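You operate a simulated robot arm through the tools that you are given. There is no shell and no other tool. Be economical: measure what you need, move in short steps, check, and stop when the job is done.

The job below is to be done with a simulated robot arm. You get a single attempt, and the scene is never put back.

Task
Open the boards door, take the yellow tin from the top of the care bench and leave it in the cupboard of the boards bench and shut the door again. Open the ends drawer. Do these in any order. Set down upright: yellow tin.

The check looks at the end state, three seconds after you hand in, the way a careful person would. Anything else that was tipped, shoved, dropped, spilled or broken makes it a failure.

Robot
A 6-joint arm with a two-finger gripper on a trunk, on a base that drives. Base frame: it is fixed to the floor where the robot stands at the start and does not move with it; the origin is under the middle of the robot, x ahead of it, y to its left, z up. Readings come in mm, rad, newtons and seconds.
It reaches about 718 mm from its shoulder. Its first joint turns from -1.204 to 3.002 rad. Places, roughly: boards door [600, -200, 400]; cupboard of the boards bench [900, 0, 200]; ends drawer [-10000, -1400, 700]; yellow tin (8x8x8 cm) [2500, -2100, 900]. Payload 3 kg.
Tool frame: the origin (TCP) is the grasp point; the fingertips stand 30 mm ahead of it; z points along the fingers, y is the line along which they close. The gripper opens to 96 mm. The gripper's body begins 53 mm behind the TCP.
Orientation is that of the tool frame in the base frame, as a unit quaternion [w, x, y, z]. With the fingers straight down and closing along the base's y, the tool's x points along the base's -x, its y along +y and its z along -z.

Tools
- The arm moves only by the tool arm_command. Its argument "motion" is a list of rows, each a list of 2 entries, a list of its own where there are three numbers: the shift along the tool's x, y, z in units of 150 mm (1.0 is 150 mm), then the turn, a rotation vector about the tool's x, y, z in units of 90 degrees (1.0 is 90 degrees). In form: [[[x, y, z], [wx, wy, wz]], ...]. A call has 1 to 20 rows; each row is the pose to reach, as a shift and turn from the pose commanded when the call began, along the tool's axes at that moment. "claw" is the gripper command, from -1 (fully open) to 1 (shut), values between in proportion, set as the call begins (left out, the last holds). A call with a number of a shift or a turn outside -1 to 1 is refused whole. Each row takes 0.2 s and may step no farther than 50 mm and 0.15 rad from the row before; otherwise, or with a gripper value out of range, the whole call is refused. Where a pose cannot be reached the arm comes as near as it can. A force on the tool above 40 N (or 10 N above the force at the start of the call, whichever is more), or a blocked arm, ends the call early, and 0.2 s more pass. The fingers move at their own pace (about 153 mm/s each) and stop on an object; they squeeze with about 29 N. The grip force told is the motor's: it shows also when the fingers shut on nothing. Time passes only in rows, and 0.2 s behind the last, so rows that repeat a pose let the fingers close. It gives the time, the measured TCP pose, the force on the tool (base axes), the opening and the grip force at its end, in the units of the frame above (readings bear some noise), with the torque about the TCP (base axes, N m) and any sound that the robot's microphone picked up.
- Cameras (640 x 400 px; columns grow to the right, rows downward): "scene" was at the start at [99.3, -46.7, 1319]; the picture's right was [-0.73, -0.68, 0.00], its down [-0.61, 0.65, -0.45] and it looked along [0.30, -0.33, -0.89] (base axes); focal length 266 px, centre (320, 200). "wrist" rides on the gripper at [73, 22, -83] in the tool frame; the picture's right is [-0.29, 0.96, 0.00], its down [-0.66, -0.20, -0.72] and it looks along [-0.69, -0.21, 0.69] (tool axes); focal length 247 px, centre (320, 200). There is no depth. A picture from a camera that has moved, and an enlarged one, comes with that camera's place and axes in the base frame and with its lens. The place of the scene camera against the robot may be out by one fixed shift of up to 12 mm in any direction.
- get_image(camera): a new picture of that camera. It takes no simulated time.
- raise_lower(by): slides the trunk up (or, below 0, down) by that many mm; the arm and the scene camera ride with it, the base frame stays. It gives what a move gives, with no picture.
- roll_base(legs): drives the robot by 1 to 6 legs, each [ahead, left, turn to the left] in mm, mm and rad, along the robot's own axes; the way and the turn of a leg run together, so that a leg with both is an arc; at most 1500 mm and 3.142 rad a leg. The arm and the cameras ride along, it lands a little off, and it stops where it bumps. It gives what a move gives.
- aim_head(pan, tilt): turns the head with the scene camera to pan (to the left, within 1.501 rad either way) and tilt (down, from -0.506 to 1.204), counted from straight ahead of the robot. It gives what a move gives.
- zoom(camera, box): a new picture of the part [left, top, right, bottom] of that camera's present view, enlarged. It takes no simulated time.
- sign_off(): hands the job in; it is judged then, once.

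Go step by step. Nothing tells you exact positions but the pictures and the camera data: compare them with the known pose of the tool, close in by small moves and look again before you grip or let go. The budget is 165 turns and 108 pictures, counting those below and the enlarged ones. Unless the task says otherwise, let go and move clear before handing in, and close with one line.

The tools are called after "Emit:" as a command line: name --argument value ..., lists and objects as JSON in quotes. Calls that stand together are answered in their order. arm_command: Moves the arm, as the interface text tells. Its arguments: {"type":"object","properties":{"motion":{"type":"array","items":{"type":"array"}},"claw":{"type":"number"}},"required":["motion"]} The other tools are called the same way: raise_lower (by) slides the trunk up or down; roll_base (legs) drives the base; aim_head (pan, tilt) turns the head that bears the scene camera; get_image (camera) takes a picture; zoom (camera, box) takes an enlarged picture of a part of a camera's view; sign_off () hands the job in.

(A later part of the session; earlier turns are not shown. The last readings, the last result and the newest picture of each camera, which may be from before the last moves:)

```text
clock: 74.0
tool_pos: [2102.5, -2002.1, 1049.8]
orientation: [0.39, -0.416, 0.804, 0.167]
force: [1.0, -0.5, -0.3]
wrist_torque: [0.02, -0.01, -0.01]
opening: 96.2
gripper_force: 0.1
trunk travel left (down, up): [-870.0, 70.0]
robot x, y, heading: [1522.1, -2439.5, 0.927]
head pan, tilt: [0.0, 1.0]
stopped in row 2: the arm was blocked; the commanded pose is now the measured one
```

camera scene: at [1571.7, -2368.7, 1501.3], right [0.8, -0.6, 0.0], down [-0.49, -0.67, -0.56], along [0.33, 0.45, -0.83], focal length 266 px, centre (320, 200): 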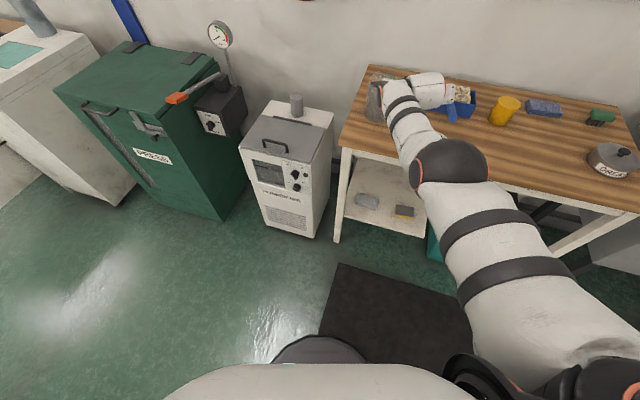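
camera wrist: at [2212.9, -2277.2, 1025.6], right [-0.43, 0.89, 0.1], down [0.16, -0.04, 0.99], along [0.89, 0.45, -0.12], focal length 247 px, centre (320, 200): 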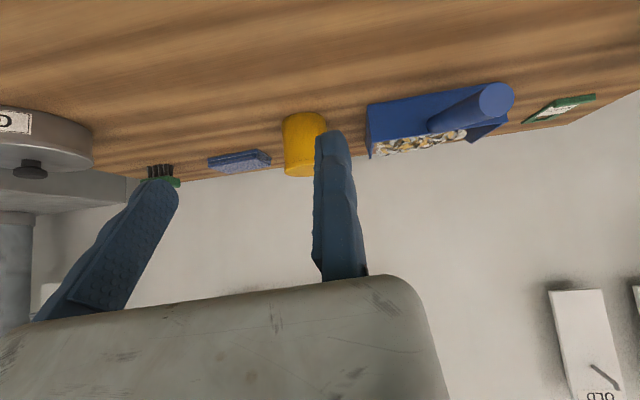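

The tin can be reached without mounting the mat: standing left of the mat, just in front of the humidifier, with the arm swung to the right. I'll first get fully off the mat and check that the arm is steady on level floor.

Emit:
roll_base --legs '[[-150, 0, 0], [109, 393, 0], [0, 0, -0.14]]'

Emit:
arm_command --motion '[[[0, 0, 0], [0, 0, 0]], [[0, 0, 0], [0, 0, 0]]]'

Emit:
get_image --camera "scene"

```text
clock: 78.1
tool_pos: [1836.1, -1870.4, 1040.3]
orientation: [0.399, -0.36, 0.832, 0.14]
force: [-0.3, -0.2, -0.4]
wrist_torque: [0.0, -0.02, 0.0]
opening: 96.0
gripper_force: 0.1
trunk travel left (down, up): [-870.0, 70.0]
robot x, y, heading: [1176.6, -2238.7, 0.785]
head pan, tilt: [0.0, 1.0]
```

```text
clock: 78.7
tool_pos: [1837.5, -1870.8, 1040.5]
orientation: [0.399, -0.36, 0.832, 0.139]
force: [-0.5, -0.3, 0.4]
wrist_torque: [0.02, 0.02, 0.02]
opening: 96.0
gripper_force: 0.2
trunk travel left (down, up): [-870.0, 70.0]
robot x, y, heading: [1174.6, -2236.6, 0.79]
head pan, tilt: [0.0, 1.0]
```

```text
74 pictures are left
camera scene: at [1265.1, -2153.6, 1496.1], right [0.71, -0.7, 0.0], down [-0.59, -0.6, -0.54], along [0.38, 0.38, -0.84], focal length 266 px, centre (320, 200)
```

scene: 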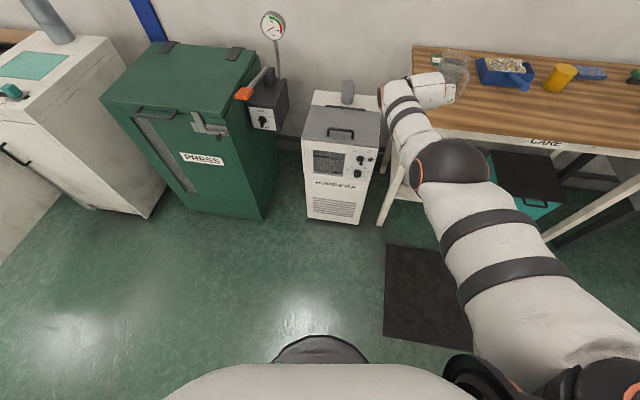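

Level and steady. Now I'll swing the arm to the right about the shoulder in steps.

Emit:
arm_command --motion '[[[-0.007, -0.317, 0.036], [0.0365, 0.0027, 0.0307]], [[0.002, -0.634, 0.053], [0.073, 0.0053, 0.0614]], [[0.024, -0.931, 0.053], [0.107, 0.0078, 0.09]], [[0.024, -0.931, 0.053], [0.107, 0.0078, 0.09]]]'

Emit:
arm_command --motion '[[[-0.007, -0.317, 0.036], [0.0365, 0.0027, 0.0307]], [[0.002, -0.634, 0.053], [0.073, 0.0053, 0.0614]], [[0.024, -0.931, 0.053], [0.107, 0.0078, 0.09]], [[0.024, -0.931, 0.053], [0.107, 0.0078, 0.09]]]'

Emit:
arm_command --motion '[[[-0.007, -0.317, 0.036], [0.0365, 0.0027, 0.0307]], [[0.002, -0.634, 0.053], [0.073, 0.0053, 0.0614]], [[0.024, -0.931, 0.053], [0.107, 0.0078, 0.09]], [[0.024, -0.931, 0.053], [0.107, 0.0078, 0.09]]]'

```text
clock: 79.7
tool_pos: [1914.9, -1976.7, 1048.3]
orientation: [0.412, -0.266, 0.866, 0.095]
force: [1.0, -0.7, 0.7]
wrist_torque: [0.01, -0.01, 0.03]
opening: 96.1
gripper_force: 0.0
out of reach, approached as far as the arm can: row 1, 2, 3, 4
trunk travel left (down, up): [-870.0, 70.0]
robot x, y, heading: [1173.5, -2236.9, 0.793]
head pan, tilt: [0.0, 1.0]
```

```text
clock: 80.7
tool_pos: [1968.7, -2093.6, 1051.1]
orientation: [0.419, -0.17, 0.89, 0.049]
force: [0.3, -1.2, -0.3]
wrist_torque: [-0.02, 0.0, -0.02]
opening: 95.9
gripper_force: 0.1
out of reach, approached as far as the arm can: row 1, 2, 3, 4
trunk travel left (down, up): [-870.0, 70.0]
robot x, y, heading: [1176.2, -2239.1, 0.797]
head pan, tilt: [0.0, 1.0]
```

```text
clock: 81.7
tool_pos: [1996.3, -2215.1, 1051.0]
orientation: [0.422, -0.071, 0.904, 0.002]
force: [0.1, 0.0, 0.1]
wrist_torque: [-0.04, -0.01, -0.02]
opening: 96.1
gripper_force: 0.1
out of reach, approached as far as the arm can: row 1, 2, 3, 4
trunk travel left (down, up): [-870.0, 70.0]
robot x, y, heading: [1175.6, -2238.5, 0.79]
head pan, tilt: [0.0, 1.0]
```

The arm is at its reach limit here (~625 mm from its axis). I'll see how the reach changes when the tool goes lower and flatter: first a move outward-and-down.

Emit:
arm_command --motion '[[[0.15, 0, 0.2], [0, -0.03, 0]], [[0.3, 0, 0.4], [0, -0.06, 0]], [[0.45, 0, 0.6], [0, -0.09, 0]], [[0.6, 0, 0.8], [0, -0.12, 0]], [[0.6, 0, 0.8], [0, -0.12, 0]]]'

```text
clock: 82.9
tool_pos: [1947.6, -2227.7, 938.3]
orientation: [0.505, -0.069, 0.86, 0.008]
force: [0.5, -0.2, -0.5]
wrist_torque: [0.02, -0.02, 0.01]
opening: 96.3
gripper_force: 0.1
out of reach, approached as far as the arm can: row 1, 2, 3, 4, 5
trunk travel left (down, up): [-870.0, 70.0]
robot x, y, heading: [1173.6, -2239.2, 0.789]
head pan, tilt: [0.0, 1.0]
```

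The shoulder sits high (≈1330 at this trunk height), so reach is best with the tool near shoulder height. I'll raise and extend the arm, swinging it further right, in three steps.

Emit:
arm_command --motion '[[[-0.223, -0.133, -0.055], [0.018, 0, 0.01]], [[-0.447, -0.267, -0.109], [0.037, 0, 0.021]], [[-0.67, -0.4, -0.164], [0.055, 0, 0.031]], [[-0.67, -0.4, -0.164], [0.055, 0, 0.031]]]'

Emit:
arm_command --motion '[[[-0.223, -0.133, -0.055], [0.018, 0, 0.01]], [[-0.447, -0.267, -0.109], [0.037, 0, 0.021]], [[-0.67, -0.4, -0.164], [0.055, 0, 0.031]], [[-0.67, -0.4, -0.164], [0.055, 0, 0.031]]]'

Emit:
arm_command --motion '[[[-0.223, -0.133, -0.055], [0.018, 0, 0.01]], [[-0.447, -0.267, -0.109], [0.037, 0, 0.021]], [[-0.67, -0.4, -0.164], [0.055, 0, 0.031]], [[-0.67, -0.4, -0.164], [0.055, 0, 0.031]]]'

```text
clock: 83.9
tool_pos: [1980.6, -2275.8, 1039.9]
orientation: [0.508, -0.027, 0.861, -0.015]
force: [-0.1, -0.6, -0.1]
wrist_torque: [-0.02, 0.01, 0.02]
opening: 95.9
gripper_force: 0.0
trunk travel left (down, up): [-870.0, 70.0]
robot x, y, heading: [1174.1, -2240.2, 0.788]
head pan, tilt: [0.0, 1.0]
```

```text
clock: 84.9
tool_pos: [2008.3, -2330.2, 1141.0]
orientation: [0.508, 0.014, 0.86, -0.039]
force: [0.2, -0.1, -0.2]
wrist_torque: [-0.01, -0.01, 0.02]
opening: 95.7
gripper_force: 0.1
trunk travel left (down, up): [-870.0, 70.0]
robot x, y, heading: [1172.6, -2239.4, 0.785]
head pan, tilt: [0.0, 1.0]
```

```text
clock: 85.9
tool_pos: [2030.2, -2383.8, 1244.7]
orientation: [0.509, 0.058, 0.856, -0.065]
force: [-0.1, -0.1, -0.1]
wrist_torque: [0.03, -0.01, 0.03]
opening: 96.0
gripper_force: 0.0
out of reach, approached as far as the arm can: row 3
trunk travel left (down, up): [-870.0, 70.0]
robot x, y, heading: [1176.6, -2235.7, 0.796]
head pan, tilt: [0.0, 1.0]
```

All views together put the tin's centre at about (2560, −2125) on a table top at z≈871, which the arm can reach from left of the mat. I'll turn slightly and drive up beside the mat, stopping short to look.

Emit:
roll_base --legs '[[0, 0, -0.08], [540, -66, 0]]'

Emit:
aim_head --pan -0.7 --tilt 0.75

Emit:
get_image --camera "scene"

Emit:
get_image --camera "wrist"

```text
clock: 89.5
tool_pos: [2457.6, -2154.4, 1243.8]
orientation: [0.505, 0.091, 0.854, -0.084]
force: [0.2, 0.3, 0.0]
wrist_torque: [-0.01, -0.01, -0.02]
opening: 95.9
gripper_force: 0.1
trunk travel left (down, up): [-870.0, 70.0]
robot x, y, heading: [1615.4, -1942.4, 0.713]
head pan, tilt: [0.0, 1.0]
```

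```text
clock: 90.5
tool_pos: [2458.8, -2154.0, 1244.8]
orientation: [0.505, 0.092, 0.854, -0.085]
force: [-0.5, 0.1, -0.1]
wrist_torque: [0.0, 0.04, 0.0]
opening: 95.9
gripper_force: 0.1
trunk travel left (down, up): [-870.0, 70.0]
robot x, y, heading: [1612.5, -1939.9, 0.712]
head pan, tilt: [-0.7, 0.75]
```

```text
73 pictures are left
camera scene: at [1743.5, -1909.5, 1515.2], right [0.01, -1.0, 0.0], down [-0.68, -0.01, -0.73], along [0.73, 0.01, -0.68], focal length 266 px, centre (320, 200)
```

scene: 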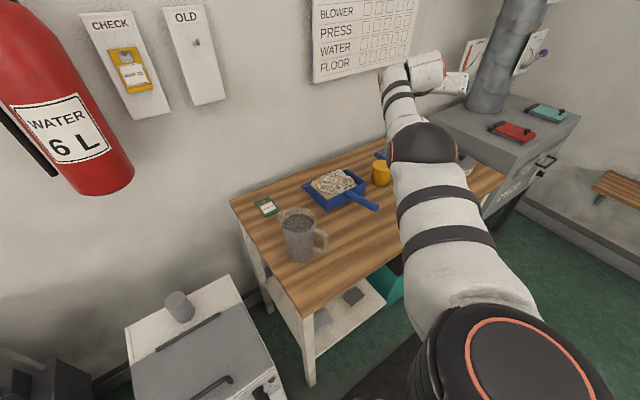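

```text
72 pictures are left
camera wrist: at [2358.4, -2108.0, 1218.0], right [0.37, 0.91, 0.21], down [-0.35, -0.07, 0.93], along [0.86, -0.42, 0.29], focal length 247 px, centre (320, 200)
```

wrist: 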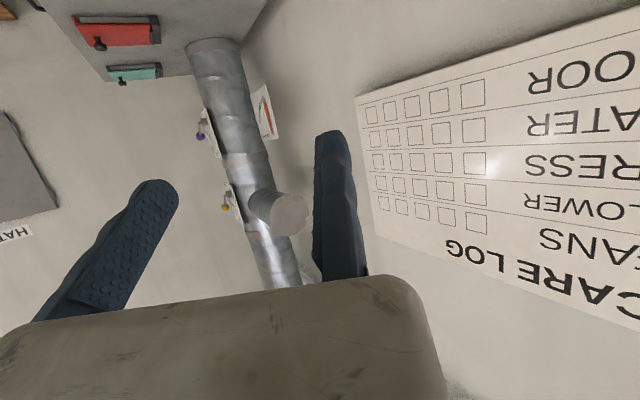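

Emit:
zoom --camera "scene" --box '[280, 130, 440, 230]'

```text
4.00 times, centred on (360, 180) of scene
camera zoom: at [1743.5, -1909.5, 1515.2], right [0.01, -1.0, 0.0], down [-0.68, -0.01, -0.73], along [0.73, 0.01, -0.68], focal length 1063 px, centre (160, 280)
```

zoom: 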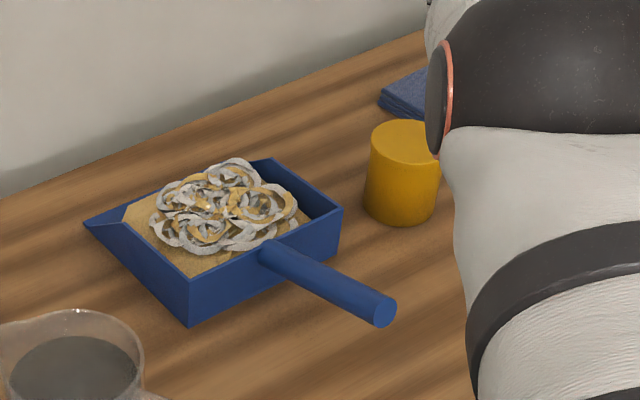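

The tin (about 68 mm across) is centred near (2551, −2131), base z≈871, with a dustpan to its left. I'll drive the last 118 mm and lower the trunk most of the way to check alignment.

Emit:
roll_base --legs '[[118, -10, 0]]'

Emit:
raise_lower --by -220

Emit:
aim_head --pan -0.8 --tilt 0.6

Emit:
get_image --camera "scene"

Emit:
get_image --camera "wrist"

```text
clock: 91.9
tool_pos: [2552.7, -2087.8, 1243.1]
orientation: [0.505, 0.092, 0.854, -0.085]
force: [0.4, -0.4, -0.2]
wrist_torque: [-0.01, -0.04, -0.02]
opening: 96.1
gripper_force: 0.0
trunk travel left (down, up): [-870.0, 70.0]
robot x, y, heading: [1708.2, -1877.6, 0.715]
head pan, tilt: [-0.7, 0.75]
stopped in leg 1: the robot was blocked; the commanded pose is now the measured one
```

```text
clock: 94.2
tool_pos: [2550.6, -2089.0, 1025.9]
orientation: [0.506, 0.092, 0.854, -0.084]
force: [-0.9, -1.2, 0.2]
wrist_torque: [0.02, 0.01, 0.04]
opening: 95.9
gripper_force: 0.1
trunk travel left (down, up): [-650.0, 290.0]
robot x, y, heading: [1704.5, -1879.2, 0.717]
head pan, tilt: [-0.7, 0.75]
```

```text
clock: 94.9
tool_pos: [2550.1, -2088.7, 1024.2]
orientation: [0.505, 0.092, 0.854, -0.084]
force: [-0.1, -0.7, 0.3]
wrist_torque: [-0.02, 0.0, -0.01]
opening: 95.8
gripper_force: 0.1
trunk travel left (down, up): [-650.0, 290.0]
robot x, y, heading: [1708.2, -1874.3, 0.709]
head pan, tilt: [-0.799, 0.6]
```

```text
70 pictures are left
camera scene: at [1839.6, -1852.4, 1308.1], right [-0.09, -1.0, 0.0], down [-0.56, 0.05, -0.82], along [0.82, -0.07, -0.57], focal length 266 px, centre (320, 200)
```

scene: 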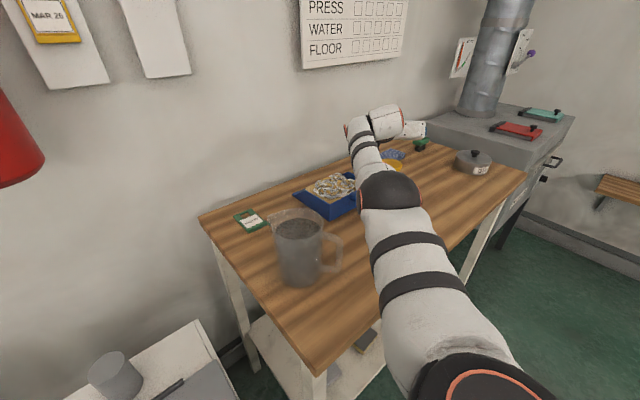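

```text
69 pictures are left
camera wrist: at [2449.1, -2042.7, 997.8], right [0.37, 0.91, 0.21], down [-0.35, -0.07, 0.93], along [0.86, -0.42, 0.29], focal length 247 px, centre (320, 200)
```

wrist: 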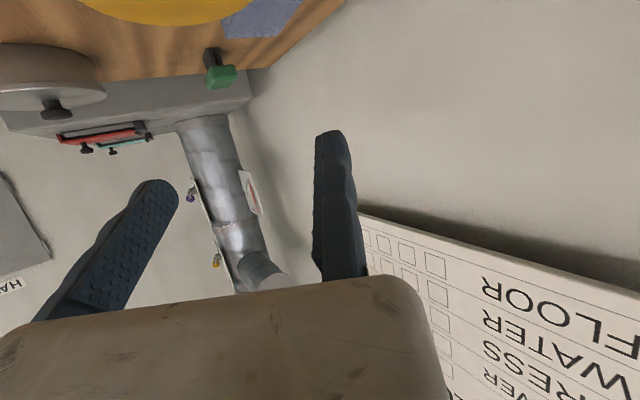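

The tin's lid is visible between the fingers in the wrist view; I compute its centre as ≈(2538, −2134), about 46 mm to the −y side as wanted. I'll ease back 8 mm and lower partway to check straddling.

Emit:
arm_command --motion '[[[0.025, 0, -0.047], [0, 0, 0]], [[0.025, 0, -0.047], [0, 0, 0]]]'

Emit:
raise_lower --by -60

Emit:
get_image --camera "wrist"

Emit:
zoom --camera "scene" --box '[280, 80, 480, 205]'

```text
clock: 95.5
tool_pos: [2541.1, -2085.2, 1024.2]
orientation: [0.505, 0.091, 0.854, -0.084]
force: [0.0, -1.1, 0.5]
wrist_torque: [-0.04, 0.0, 0.03]
opening: 96.1
gripper_force: 0.1
trunk travel left (down, up): [-650.0, 290.0]
robot x, y, heading: [1705.2, -1877.6, 0.712]
head pan, tilt: [-0.799, 0.6]
```

```text
clock: 96.5
tool_pos: [2542.6, -2086.1, 964.8]
orientation: [0.505, 0.092, 0.854, -0.084]
force: [-0.2, 0.2, 0.0]
wrist_torque: [-0.02, -0.03, 0.01]
opening: 96.1
gripper_force: 0.1
trunk travel left (down, up): [-590.0, 350.0]
robot x, y, heading: [1709.1, -1876.8, 0.711]
head pan, tilt: [-0.799, 0.6]
```

```text
68 pictures are left
camera wrist: at [2440.7, -2040.3, 937.9], right [0.37, 0.91, 0.21], down [-0.35, -0.07, 0.93], along [0.86, -0.42, 0.29], focal length 247 px, centre (320, 200)
```

wrist: 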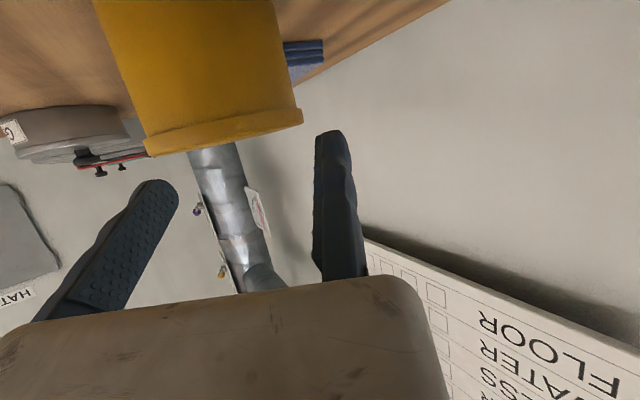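

```text
3.20 times, centred on (380, 142) of scene
camera zoom: at [1839.4, -1852.4, 1248.1], right [-0.09, -1.0, 0.0], down [-0.56, 0.05, -0.83], along [0.82, -0.07, -0.56], focal length 850 px, centre (128, 384)
```

zoom: 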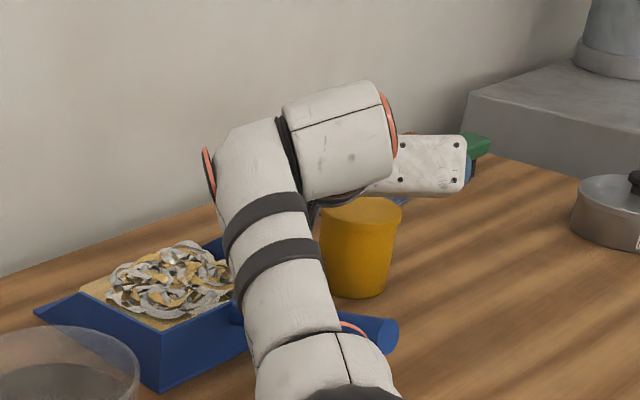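

The tin is well placed between the fingers. I'll shift 4 mm to +y and lower to grip height.

Emit:
arm_command --motion '[[[0, 0.027, 0], [0, 0, 0]], [[0, 0.027, 0], [0, 0, 0]]]'

Emit:
raise_lower --by -53

Emit:
get_image --camera "wrist"

```text
clock: 97.1
tool_pos: [2542.7, -2083.7, 963.7]
orientation: [0.505, 0.092, 0.854, -0.085]
force: [-0.1, -0.6, -0.4]
wrist_torque: [-0.02, 0.0, -0.03]
opening: 95.7
gripper_force: 0.1
trunk travel left (down, up): [-590.0, 350.0]
robot x, y, heading: [1708.0, -1878.3, 0.712]
head pan, tilt: [-0.799, 0.6]
```

```text
clock: 97.7
tool_pos: [2538.7, -2086.5, 947.1]
orientation: [0.518, 0.095, 0.846, -0.084]
force: [-0.8, -3.6, 21.9]
wrist_torque: [1.26, 2.11, 0.43]
opening: 96.0
gripper_force: 0.0
trunk travel left (down, up): [-559.0, 381.0]
robot x, y, heading: [1706.5, -1875.5, 0.711]
head pan, tilt: [-0.799, 0.6]
stopped: the force on the tool passed its limit at 47 N (the readings are from after the stop); the commanded pose is now the measured one
```

```text
66 pictures are left
camera wrist: at [2439.0, -2039.2, 918.9], right [0.37, 0.9, 0.22], down [-0.38, -0.07, 0.92], along [0.85, -0.42, 0.32], focal length 247 px, centre (320, 200)
```

wrist: 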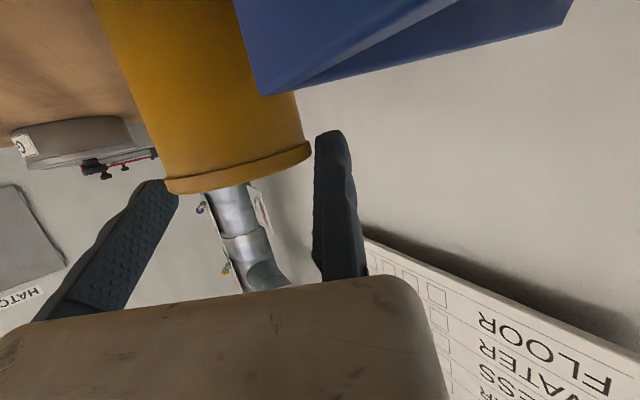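

Contact — the pan seems to be lifted by something pressing its handle. I'll look before moving.

Emit:
zoom --camera "scene" --box '[280, 80, 480, 205]'

```text
3.20 times, centred on (380, 142) of scene
camera zoom: at [1834.3, -1851.8, 1217.7], right [-0.09, -1.0, 0.0], down [-0.56, 0.05, -0.83], along [0.82, -0.07, -0.56], focal length 850 px, centre (128, 384)
```

zoom: 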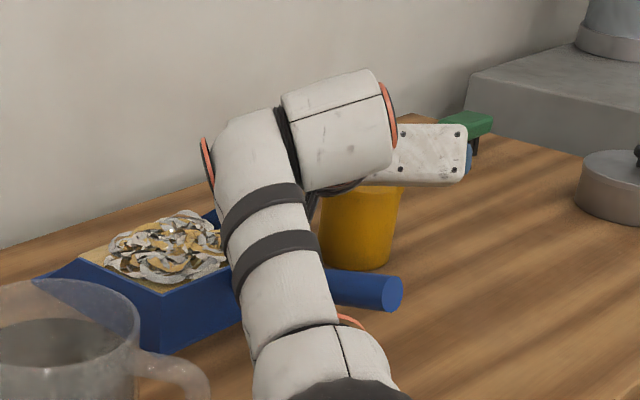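

The wrist's underside (the camera housing) is what touches down in the pan area; the pan itself hasn't moved. I'll lift clear and roll the tool 180° so that the housing is on top.

Emit:
raise_lower --by 130

Emit:
arm_command --motion '[[[0, 0, 0], [0, 0, 0.09]], [[0, 0, 0], [0, 0, 0.18]], [[0, 0, 0], [0, 0, 0.27]], [[0, 0, 0], [0, 0, 0.36]], [[0, 0, 0], [0, 0, 0.45]], [[0, 0, 0], [0, 0, 0.54]], [[0, 0, 0], [0, 0, 0.63]], [[0, 0, 0], [0, 0, 0.72]], [[0, 0, 0], [0, 0, 0.81]], [[0, 0, 0], [0, 0, 0.9]], [[0, 0, 0], [0, 0, 0.98]], [[0, 0, 0], [0, 0, 0.98]]]'

Emit:
zoom --camera "scene" --box '[240, 80, 480, 230]'

```text
clock: 99.3
tool_pos: [2543.0, -2086.2, 1069.9]
orientation: [0.511, 0.095, 0.85, -0.085]
force: [-0.1, 0.3, 0.3]
wrist_torque: [0.01, -0.03, -0.01]
opening: 96.2
gripper_force: 0.1
trunk travel left (down, up): [-689.0, 251.0]
robot x, y, heading: [1704.4, -1875.1, 0.714]
head pan, tilt: [-0.799, 0.6]
```

```text
clock: 101.9
tool_pos: [2543.0, -2086.0, 1069.6]
orientation: [0.427, 0.659, 0.544, 0.297]
force: [0.0, 0.1, 0.9]
wrist_torque: [0.0, 0.03, 0.02]
opening: 95.9
gripper_force: 0.0
trunk travel left (down, up): [-689.0, 251.0]
robot x, y, heading: [1705.1, -1878.2, 0.709]
head pan, tilt: [-0.799, 0.6]
```

```text
2.67 times, centred on (360, 155) of scene
camera zoom: at [1839.8, -1852.7, 1347.3], right [-0.09, -1.0, 0.0], down [-0.56, 0.05, -0.82], along [0.82, -0.07, -0.57], focal length 708 px, centre (213, 320)
```

zoom: 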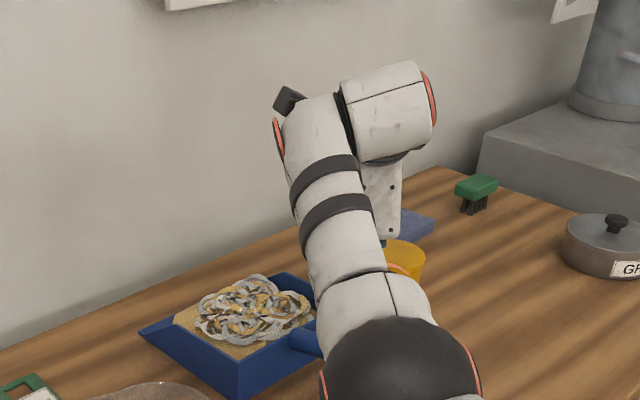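

The pan and its contents are undisturbed, and the roll works; the dark box of the camera shows at the side. Another 90°.

Emit:
arm_command --motion '[[[0, 0, 0], [0, 0, 0.09]], [[0, 0, 0], [0, 0, 0.18]], [[0, 0, 0], [0, 0, 0.27]], [[0, 0, 0], [0, 0, 0.36]], [[0, 0, 0], [0, 0, 0.45]], [[0, 0, 0], [0, 0, 0.54]], [[0, 0, 0], [0, 0, 0.63]], [[0, 0, 0], [0, 0, 0.72]], [[0, 0, 0], [0, 0, 0.81]], [[0, 0, 0], [0, 0, 0.9]], [[0, 0, 0], [0, 0, 0.99]], [[0, 0, 0], [0, 0, 0.99]]]'

Emit:
get_image --camera "wrist"

```text
clock: 104.5
tool_pos: [2533.5, -2155.7, 1069.5]
orientation: [0.076, 0.853, -0.043, 0.515]
force: [0.8, 0.0, -0.2]
wrist_torque: [0.01, -0.03, -0.04]
opening: 96.0
gripper_force: 0.1
out of reach, approached as far as the arm can: row 9, 10, 11, 12
trunk travel left (down, up): [-689.0, 251.0]
robot x, y, heading: [1706.5, -1877.7, 0.715]
head pan, tilt: [-0.799, 0.6]
```

```text
63 pictures are left
camera wrist: at [2490.5, -2164.7, 1174.2], right [-0.28, -0.94, -0.18], down [-0.91, 0.32, -0.27], along [0.31, 0.09, -0.95], focal length 247 px, centre (320, 200)
```

wrist: 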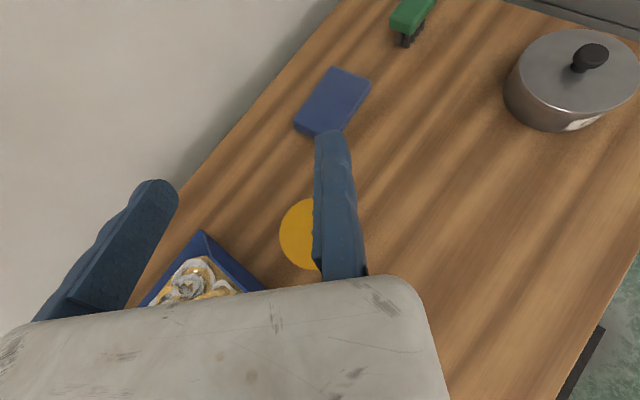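

The flipped tool now looks down on the scene; I measure the tin at (2538, −2127). The fixed finger is now on its right side, so I'll set the TCP at about (2526, −2167) and lower partway.

Emit:
arm_command --motion '[[[-0.025, 0.08, -0.034], [0, 0, 0]], [[-0.025, 0.08, -0.034], [0, 0, 0]]]'

Emit:
raise_lower --by -100

Emit:
get_image --camera "wrist"

Emit:
get_image --camera "scene"

```text
clock: 105.1
tool_pos: [2529.8, -2168.9, 1069.5]
orientation: [0.075, 0.853, -0.043, 0.514]
force: [-0.5, -0.2, -0.1]
wrist_torque: [0.02, 0.02, 0.02]
opening: 95.7
gripper_force: 0.1
out of reach, approached as far as the arm can: row 1, 2
trunk travel left (down, up): [-689.0, 251.0]
robot x, y, heading: [1708.0, -1876.3, 0.706]
head pan, tilt: [-0.799, 0.6]
```

```text
clock: 106.5
tool_pos: [2529.3, -2169.3, 970.2]
orientation: [0.076, 0.853, -0.043, 0.515]
force: [-0.4, -0.1, -0.4]
wrist_torque: [-0.05, 0.03, 0.01]
opening: 95.9
gripper_force: 0.1
trunk travel left (down, up): [-589.0, 351.0]
robot x, y, heading: [1710.1, -1879.4, 0.707]
head pan, tilt: [-0.799, 0.6]
```

```text
62 pictures are left
camera wrist: at [2486.6, -2177.0, 1074.4], right [-0.28, -0.94, -0.18], down [-0.91, 0.32, -0.27], along [0.31, 0.09, -0.95], focal length 247 px, centre (320, 200)
```

wrist: 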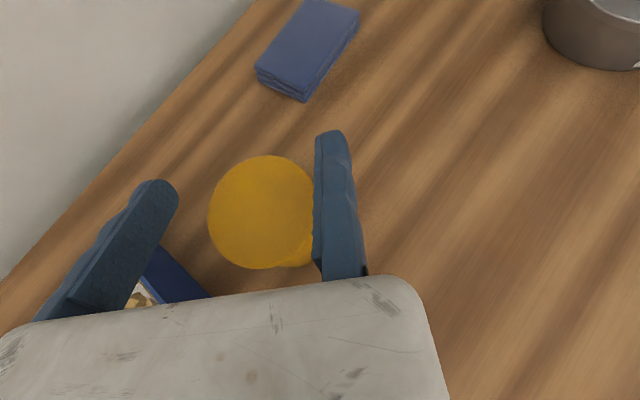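

```text
61 pictures are left
camera scene: at [1839.5, -1852.6, 1247.3], right [-0.09, -1.0, 0.0], down [-0.56, 0.05, -0.83], along [0.82, -0.07, -0.56], focal length 266 px, centre (320, 200)
```

scene: 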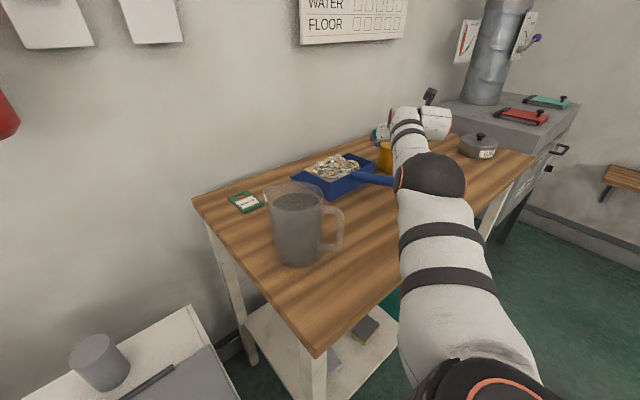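

The tin sits neatly between the fingers (centre ≈(2536, −2129)). I'll narrow the opening to ~82 mm for clearance from the pan, lower to grip height, and look.

Emit:
arm_command --motion '[[[0, 0, 0], [0, 0, 0]], [[0, 0, 0], [0, 0, 0]]]' --claw -0.7

Emit:
raise_lower --by -50

Emit:
get_image --camera "wrist"

```text
clock: 107.0
tool_pos: [2530.6, -2168.9, 970.0]
orientation: [0.075, 0.853, -0.043, 0.515]
force: [0.9, -0.5, -1.1]
wrist_torque: [0.01, -0.04, -0.01]
opening: 81.7
gripper_force: 0.0
trunk travel left (down, up): [-589.0, 351.0]
robot x, y, heading: [1709.5, -1879.0, 0.709]
head pan, tilt: [-0.799, 0.6]
```

```text
clock: 108.0
tool_pos: [2529.5, -2169.7, 918.8]
orientation: [0.075, 0.853, -0.042, 0.515]
force: [0.3, -0.1, 0.5]
wrist_torque: [0.01, -0.01, -0.02]
opening: 81.6
gripper_force: 0.0
trunk travel left (down, up): [-539.0, 401.0]
robot x, y, heading: [1707.8, -1876.6, 0.708]
head pan, tilt: [-0.799, 0.6]
```

```text
60 pictures are left
camera wrist: at [2486.5, -2177.0, 1024.4], right [-0.28, -0.94, -0.18], down [-0.91, 0.32, -0.27], along [0.31, 0.09, -0.95], focal length 247 px, centre (320, 200)
```

wrist: 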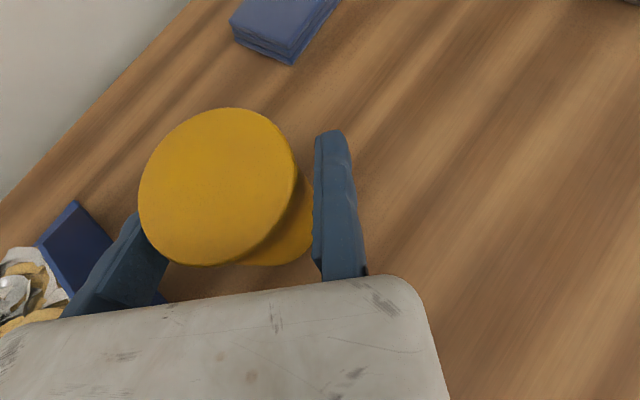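

No contact and the tin is between the fingers. I'll close.

Emit:
arm_command --motion '[[[0, 0, 0], [0, 0, 0]], [[0, 0, 0], [0, 0, 0]], [[0, 0, 0], [0, 0, 0]], [[0, 0, 0], [0, 0, 0]]]' --claw 1

Emit:
raise_lower --by 30

Emit:
get_image --camera "wrist"

```text
clock: 109.0
tool_pos: [2528.5, -2168.3, 921.0]
orientation: [0.076, 0.853, -0.043, 0.515]
force: [2.1, 0.8, 2.1]
wrist_torque: [0.3, -0.17, -0.1]
opening: 67.3
gripper_force: 29.3
trunk travel left (down, up): [-539.0, 401.0]
robot x, y, heading: [1707.3, -1877.2, 0.712]
head pan, tilt: [-0.799, 0.6]
```

```text
clock: 109.7
tool_pos: [2531.8, -2169.5, 949.0]
orientation: [0.076, 0.853, -0.043, 0.514]
force: [1.1, 0.5, -2.7]
wrist_torque: [-0.09, 0.02, -0.03]
opening: 66.7
gripper_force: 28.7
trunk travel left (down, up): [-569.0, 371.0]
robot x, y, heading: [1706.3, -1872.8, 0.709]
head pan, tilt: [-0.799, 0.6]
```

```text
59 pictures are left
camera wrist: at [2487.7, -2177.6, 1053.1], right [-0.28, -0.94, -0.18], down [-0.91, 0.32, -0.27], along [0.31, 0.09, -0.95], focal length 247 px, centre (320, 200)
```

wrist: 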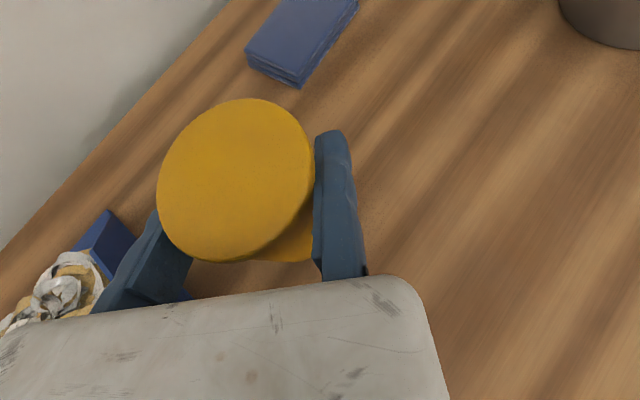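

The tin is held (67 mm) and lifted. I'll raise it well clear and back the base out the way it came.

Emit:
raise_lower --by 200

Emit:
roll_base --legs '[[-650, 76, 0]]'

Emit:
aim_head --pan -0.3 --tilt 0.75

Emit:
get_image --camera "scene"

```text
clock: 111.9
tool_pos: [2530.5, -2168.5, 1148.9]
orientation: [0.075, 0.853, -0.042, 0.514]
force: [-0.2, -0.4, -2.4]
wrist_torque: [-0.05, 0.01, 0.01]
opening: 67.1
gripper_force: 29.6
trunk travel left (down, up): [-769.0, 171.0]
robot x, y, heading: [1706.8, -1878.2, 0.71]
head pan, tilt: [-0.799, 0.6]
```

```text
clock: 115.5
tool_pos: [1995.9, -2528.6, 1149.7]
orientation: [0.071, 0.853, -0.037, 0.515]
force: [0.5, -0.1, -2.0]
wrist_torque: [-0.09, 0.01, 0.0]
opening: 66.6
gripper_force: 29.0
trunk travel left (down, up): [-769.0, 171.0]
robot x, y, heading: [1171.1, -2246.5, 0.721]
head pan, tilt: [-0.799, 0.6]
```

```text
clock: 116.5
tool_pos: [1996.4, -2528.0, 1148.3]
orientation: [0.072, 0.853, -0.038, 0.515]
force: [-1.0, -0.6, -2.3]
wrist_torque: [-0.08, 0.01, 0.0]
opening: 66.6
gripper_force: 28.8
trunk travel left (down, up): [-769.0, 171.0]
robot x, y, heading: [1168.9, -2243.7, 0.722]
head pan, tilt: [-0.3, 0.75]
```

```text
58 pictures are left
camera scene: at [1290.1, -2179.7, 1414.4], right [0.41, -0.91, 0.0], down [-0.62, -0.28, -0.73], along [0.67, 0.3, -0.68], focal length 266 px, centre (320, 200)
```

scene: 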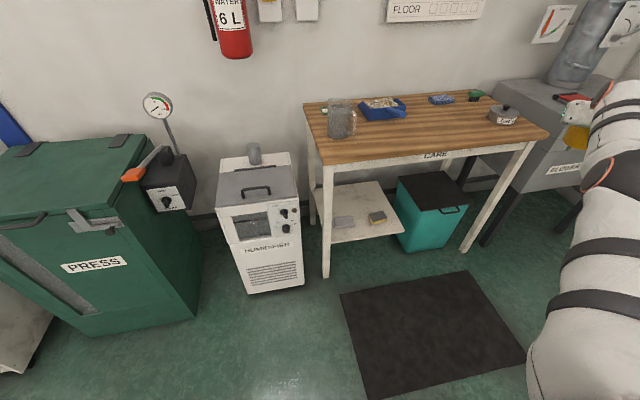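

Everything at the care bench is as it was. Now I'll fold the arm lower relative to the shoulder, so the tin can get down to the cupboard floor.

Emit:
arm_command --motion '[[[-0.19, -0.028, 0.026], [0, 0, 0]], [[-0.38, -0.056, 0.051], [0, 0, 0]], [[-0.573, -0.084, 0.077], [0, 0, 0]], [[-0.573, -0.084, 0.077], [0, 0, 0]]]'

Emit:
arm_command --motion '[[[-0.19, -0.028, 0.026], [0, 0, 0]], [[-0.38, -0.056, 0.051], [0, 0, 0]], [[-0.573, -0.084, 0.077], [0, 0, 0]], [[-0.573, -0.084, 0.077], [0, 0, 0]]]'

```text
clock: 117.5
tool_pos: [1996.7, -2528.3, 1064.7]
orientation: [0.073, 0.853, -0.038, 0.516]
force: [-0.2, 0.0, -2.3]
wrist_torque: [-0.07, 0.0, 0.01]
opening: 66.7
gripper_force: 28.9
out of reach, approached as far as the arm can: row 1, 2, 3, 4
trunk travel left (down, up): [-769.0, 171.0]
robot x, y, heading: [1168.6, -2244.8, 0.725]
head pan, tilt: [-0.3, 0.75]
```

```text
clock: 118.5
tool_pos: [1985.3, -2523.6, 980.5]
orientation: [0.073, 0.853, -0.038, 0.515]
force: [0.5, -1.0, -2.2]
wrist_torque: [-0.07, 0.06, -0.01]
opening: 67.1
gripper_force: 28.7
out of reach, approached as far as the arm can: row 1, 2, 3, 4
trunk travel left (down, up): [-769.0, 171.0]
robot x, y, heading: [1167.2, -2249.6, 0.726]
head pan, tilt: [-0.3, 0.75]
```

Emit:
arm_command --motion '[[[-0.15, -0.014, 0.077], [0, 0, 0]], [[-0.295, -0.028, 0.153], [0, 0, 0]], [[-0.295, -0.028, 0.153], [0, 0, 0]]]'

```text
clock: 119.2
tool_pos: [1972.9, -2522.2, 933.3]
orientation: [0.072, 0.853, -0.038, 0.515]
force: [0.3, -0.6, -2.3]
wrist_torque: [-0.06, 0.02, 0.0]
opening: 66.9
gripper_force: 29.2
out of reach, approached as far as the arm can: row 2, 3
trunk travel left (down, up): [-769.0, 171.0]
robot x, y, heading: [1169.5, -2244.0, 0.725]
head pan, tilt: [-0.3, 0.75]
```

The tin is carried steadily. I'll back off into the open floor, turn so that the arm points at the bench, and traverse to in front of the cupboard, keeping clear of the open door.

Emit:
roll_base --legs '[[-800, 64, 0], [0, 0, 0.83], [857, 667, 0], [857, 667, 0]]'

Emit:
raise_lower --by -480

Emit:
aim_head --pan -0.9 --tilt 0.25

Emit:
get_image --camera "scene"

```text
clock: 136.0
tool_pos: [-8.8, -578.1, 932.8]
orientation: [-0.14, 0.797, 0.306, 0.501]
force: [-0.1, 0.7, -2.4]
wrist_torque: [-0.04, -0.05, 0.0]
opening: 66.9
gripper_force: 29.3
trunk travel left (down, up): [-769.0, 171.0]
robot x, y, heading: [-759.4, -977.1, 1.547]
head pan, tilt: [-0.3, 0.75]
```

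```text
refused: -480 is not a number from -400 to 400
```

```text
clock: 137.0
tool_pos: [-8.3, -577.2, 932.2]
orientation: [-0.14, 0.797, 0.307, 0.501]
force: [-0.2, 0.1, -2.5]
wrist_torque: [-0.09, -0.02, -0.01]
opening: 67.2
gripper_force: 29.5
trunk travel left (down, up): [-769.0, 171.0]
robot x, y, heading: [-758.2, -978.4, 1.547]
head pan, tilt: [-0.901, 0.25]
```

```text
57 pictures are left
camera scene: at [-676.0, -872.2, 1459.4], right [0.6, -0.8, 0.0], down [-0.2, -0.15, -0.97], along [0.77, 0.58, -0.25], focal length 266 px, centre (320, 200)
```

scene: 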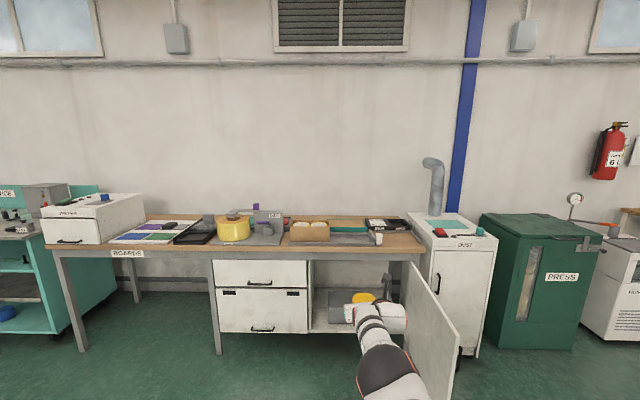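

I'm in front of the cupboard with the door standing open to the right. I'll lower the trunk and look inside.

Emit:
raise_lower --by -400

Emit:
raise_lower --by -150

Emit:
get_image --camera "scene"

Emit:
zoom --camera "scene" --box '[260, 160, 460, 285]'

```text
clock: 140.9
tool_pos: [-9.5, -578.2, 533.3]
orientation: [-0.14, 0.797, 0.307, 0.501]
force: [0.9, -0.7, -1.9]
wrist_torque: [-0.04, -0.03, 0.0]
opening: 66.7
gripper_force: 29.4
trunk travel left (down, up): [-369.0, 571.0]
robot x, y, heading: [-760.9, -977.0, 1.543]
head pan, tilt: [-0.901, 0.25]
```

```text
clock: 142.6
tool_pos: [-10.0, -577.9, 382.9]
orientation: [-0.14, 0.797, 0.307, 0.501]
force: [0.5, 0.7, -1.6]
wrist_torque: [-0.07, -0.04, 0.01]
opening: 67.0
gripper_force: 29.5
trunk travel left (down, up): [-219.0, 721.0]
robot x, y, heading: [-761.4, -976.4, 1.544]
head pan, tilt: [-0.901, 0.25]
```

```text
56 pictures are left
camera scene: at [-676.4, -872.6, 909.5], right [0.6, -0.8, 0.0], down [-0.2, -0.15, -0.97], along [0.77, 0.58, -0.25], focal length 266 px, centre (320, 200)
```

scene: 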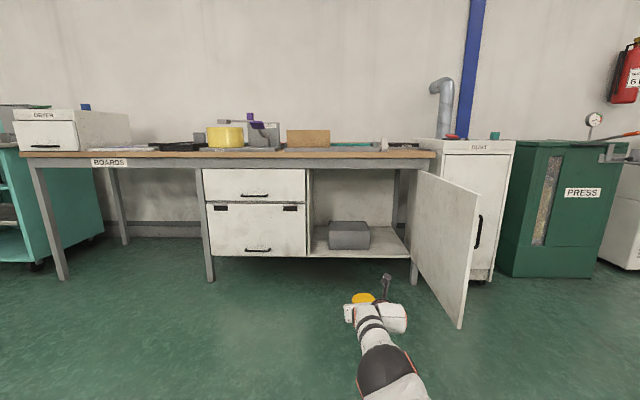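

```text
3.20 times, centred on (360, 222) of scene
camera zoom: at [-676.4, -872.6, 909.5], right [0.6, -0.8, 0.0], down [-0.2, -0.15, -0.97], along [0.77, 0.58, -0.25], focal length 850 px, centre (192, 128)
```

zoom: 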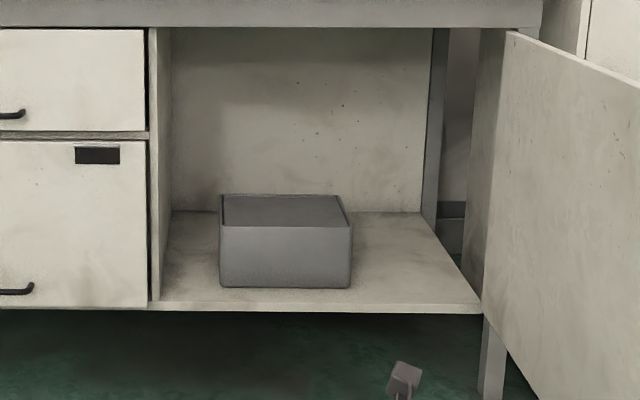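

Inside is a grey box on the left-centre; the free floor (z≈183) is to its right, s from the box's side to the open door. I'll come in slightly angled from the left so the base stays clear of the door, stopping just outside first.

Emit:
roll_base --legs '[[0, 0, -0.17], [383, -546, 0]]'

Emit:
aim_head --pan -0.9 --tilt 0.5

Emit:
get_image --camera "scene"

Emit:
get_image --camera "wrist"

```text
clock: 147.0
tool_pos: [657.1, -443.0, 382.9]
orientation: [-0.097, 0.821, 0.239, 0.51]
force: [0.1, -0.3, -1.7]
wrist_torque: [-0.08, -0.01, 0.02]
opening: 66.8
gripper_force: 29.0
trunk travel left (down, up): [-219.0, 721.0]
robot x, y, heading: [-147.3, -709.1, 1.38]
head pan, tilt: [-0.901, 0.25]
```

```text
clock: 147.8
tool_pos: [655.2, -442.8, 382.9]
orientation: [-0.097, 0.82, 0.239, 0.511]
force: [-0.4, 0.1, -1.3]
wrist_torque: [-0.1, 0.01, 0.0]
opening: 66.9
gripper_force: 28.8
trunk travel left (down, up): [-219.0, 721.0]
robot x, y, heading: [-149.7, -713.1, 1.377]
head pan, tilt: [-0.901, 0.499]
```

```text
54 pictures are left
camera scene: at [-52.2, -622.2, 886.4], right [0.46, -0.89, 0.0], down [-0.43, -0.22, -0.88], along [0.78, 0.4, -0.48], focal length 266 px, centre (320, 200)
```

scene: 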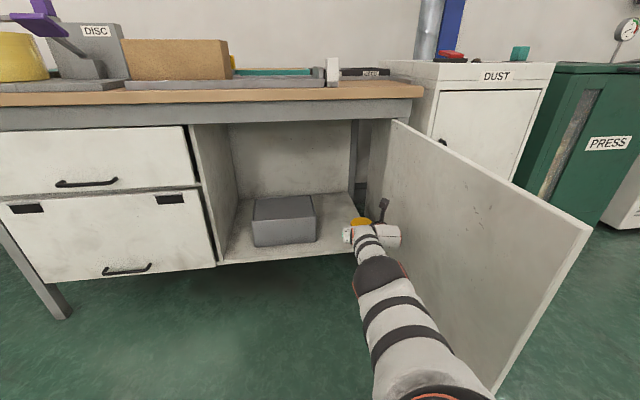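

```text
53 pictures are left
camera wrist: at [627.2, -474.7, 487.3], right [0.36, -0.91, -0.18], down [-0.91, -0.31, -0.27], along [0.19, 0.26, -0.95], focal length 247 px, centre (320, 200)
```

wrist: 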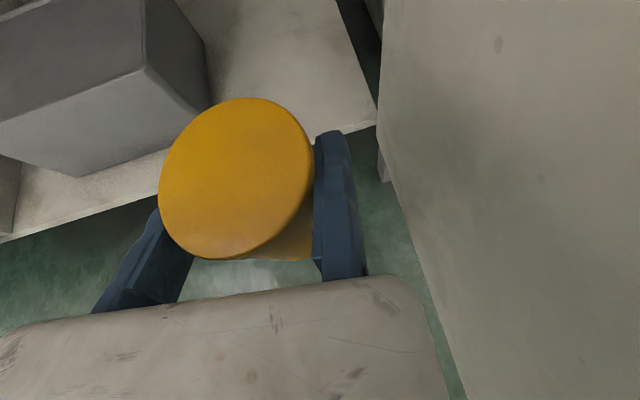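

Clear path: I'll drive 250 mm straight in and look down again.

Emit:
roll_base --legs '[[186, -167, 0]]'

Emit:
get_image --camera "wrist"

Emit:
get_image --camera "scene"

```text
clock: 149.6
tool_pos: [852.8, -293.8, 382.0]
orientation: [-0.098, 0.82, 0.24, 0.511]
force: [1.1, -0.5, -2.6]
wrist_torque: [-0.07, -0.03, 0.01]
opening: 66.7
gripper_force: 28.7
trunk travel left (down, up): [-219.0, 721.0]
robot x, y, heading: [46.6, -566.0, 1.383]
head pan, tilt: [-0.901, 0.499]
```

```text
52 pictures are left
camera wrist: at [823.7, -326.3, 487.2], right [0.37, -0.91, -0.18], down [-0.91, -0.31, -0.27], along [0.19, 0.26, -0.95], focal length 247 px, centre (320, 200)
```

wrist: 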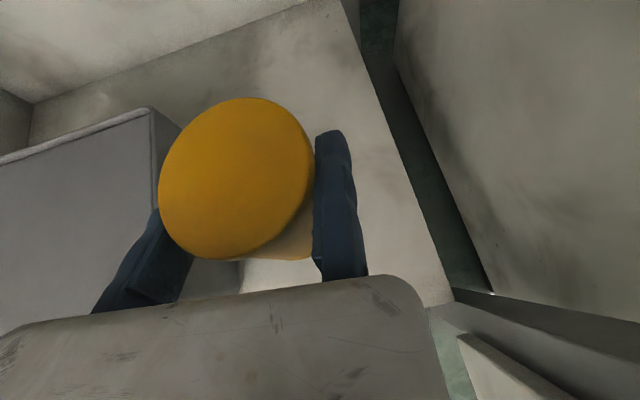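

```text
51 pictures are left
camera scene: at [144.6, -475.3, 886.3], right [0.46, -0.89, 0.0], down [-0.43, -0.22, -0.88], along [0.78, 0.41, -0.48], focal length 266 px, centre (320, 200)
```

scene: 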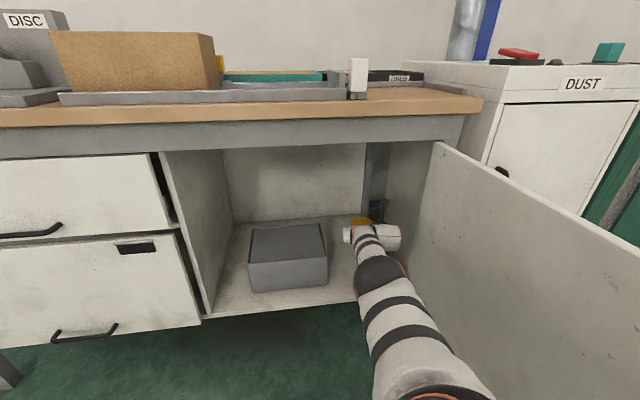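

The tin hangs over free floor to the right of the box. I'll lower most of the way, then feel for the floor in small steps.

Emit:
raise_lower --by -130

Emit:
get_image --camera "wrist"

Emit:
zoom --camera "scene" --box '[220, 160, 420, 285]'

```text
clock: 151.1
tool_pos: [854.0, -293.0, 252.8]
orientation: [-0.098, 0.82, 0.241, 0.51]
force: [-1.0, 0.0, -1.8]
wrist_torque: [-0.11, -0.04, 0.02]
opening: 66.9
gripper_force: 28.7
trunk travel left (down, up): [-89.0, 851.0]
robot x, y, heading: [50.3, -566.8, 1.379]
head pan, tilt: [-0.901, 0.499]
```

```text
50 pictures are left
camera wrist: at [823.5, -326.4, 357.4], right [0.37, -0.91, -0.18], down [-0.91, -0.31, -0.27], along [0.19, 0.26, -0.95], focal length 247 px, centre (320, 200)
```

wrist: 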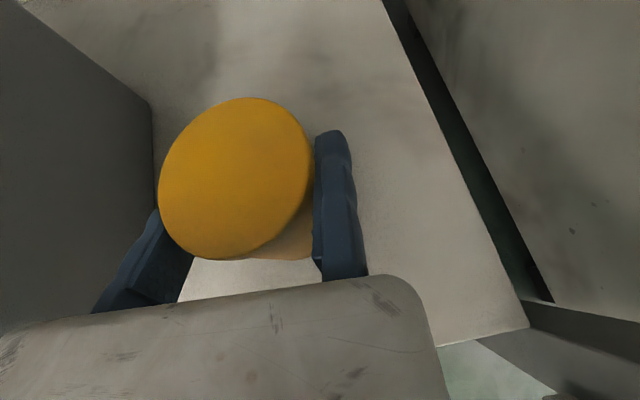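

```text
3.20 times, centred on (320, 222) of scene
camera zoom: at [144.4, -475.3, 756.3], right [0.46, -0.89, 0.0], down [-0.43, -0.22, -0.88], along [0.78, 0.41, -0.48], focal length 850 px, centre (320, 128)
```

zoom: 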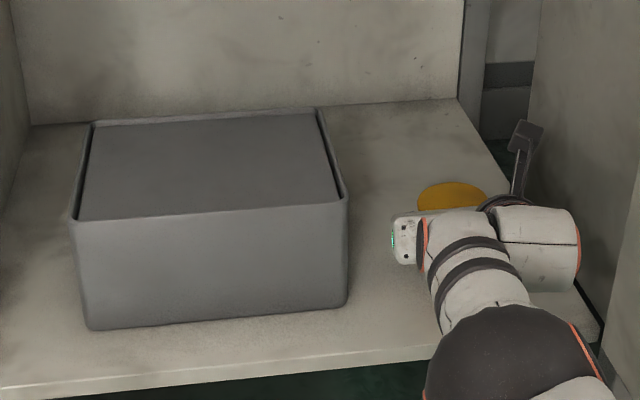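

Emit:
raise_lower --by -12

Emit:
raise_lower --by -5

```text
clock: 151.7
tool_pos: [853.4, -293.3, 242.1]
orientation: [-0.098, 0.82, 0.239, 0.511]
force: [-0.5, 0.7, -1.7]
wrist_torque: [-0.01, 0.0, -0.04]
opening: 66.5
gripper_force: 29.8
trunk travel left (down, up): [-77.0, 863.0]
robot x, y, heading: [47.5, -563.9, 1.383]
head pan, tilt: [-0.901, 0.499]
```

```text
clock: 152.3
tool_pos: [854.4, -292.9, 241.8]
orientation: [-0.099, 0.818, 0.239, 0.514]
force: [1.3, 0.2, 11.4]
wrist_torque: [0.71, 0.3, -0.05]
opening: 66.5
gripper_force: 29.2
trunk travel left (down, up): [-72.0, 868.0]
robot x, y, heading: [45.0, -565.4, 1.383]
head pan, tilt: [-0.901, 0.499]
```

The tin touches down (force +11 N). I'll open, ease the fixed finger off sideways, and look.

Emit:
arm_command --motion '[[[0, 0, 0], [0, 0, 0]], [[0, 0, 0], [0, 0, 0]], [[0, 0.035, 0], [0, 0, 0]], [[0, 0.035, 0], [0, 0, 0]]]' --claw -0.77

Emit:
get_image --camera "wrist"

```text
clock: 153.3
tool_pos: [855.9, -297.1, 236.3]
orientation: [-0.098, 0.82, 0.24, 0.51]
force: [-0.2, 0.6, 1.4]
wrist_torque: [0.02, 0.01, 0.02]
opening: 84.8
gripper_force: 0.0
trunk travel left (down, up): [-72.0, 868.0]
robot x, y, heading: [49.0, -567.8, 1.376]
head pan, tilt: [-0.901, 0.499]
```

```text
48 pictures are left
camera wrist: at [825.9, -331.1, 340.8], right [0.37, -0.91, -0.18], down [-0.91, -0.31, -0.27], along [0.19, 0.26, -0.95], focal length 247 px, centre (320, 200)
```

wrist: 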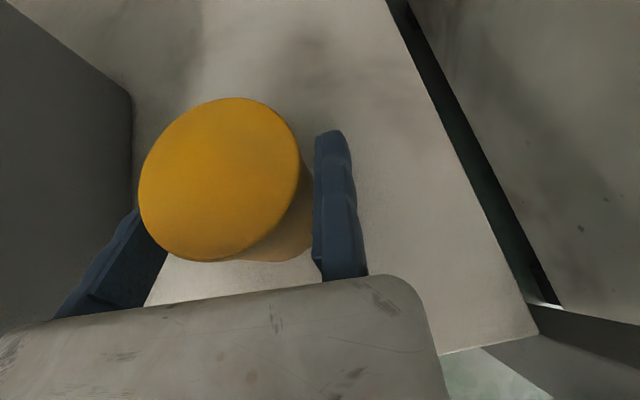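

The tin stands free between the fingers. I'll raise the trunk to lift the fingers off, then check it.

Emit:
raise_lower --by 40

Emit:
raise_lower --by 90

Emit:
get_image --camera "wrist"

```text
clock: 154.1
tool_pos: [855.1, -299.0, 276.1]
orientation: [-0.098, 0.819, 0.24, 0.511]
force: [-0.6, -1.0, 0.0]
wrist_torque: [-0.03, 0.01, -0.04]
opening: 85.0
gripper_force: 0.0
trunk travel left (down, up): [-112.0, 828.0]
robot x, y, heading: [51.8, -568.3, 1.382]
head pan, tilt: [-0.901, 0.499]
```

```text
clock: 155.4
tool_pos: [855.8, -300.5, 366.9]
orientation: [-0.099, 0.819, 0.24, 0.512]
force: [0.0, -0.4, -0.2]
wrist_torque: [0.04, 0.0, -0.05]
opening: 85.0
gripper_force: 0.2
trunk travel left (down, up): [-202.0, 738.0]
robot x, y, heading: [47.2, -562.5, 1.375]
head pan, tilt: [-0.901, 0.499]
```

```text
47 pictures are left
camera wrist: at [826.0, -331.2, 470.8], right [0.37, -0.91, -0.18], down [-0.91, -0.31, -0.27], along [0.19, 0.26, -0.95], focal length 247 px, centre (320, 200)
```

wrist: 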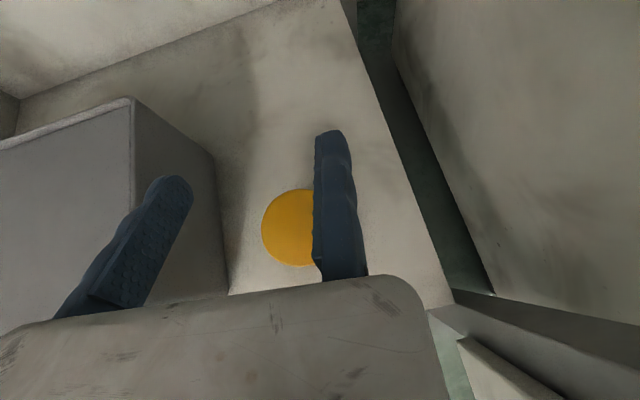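

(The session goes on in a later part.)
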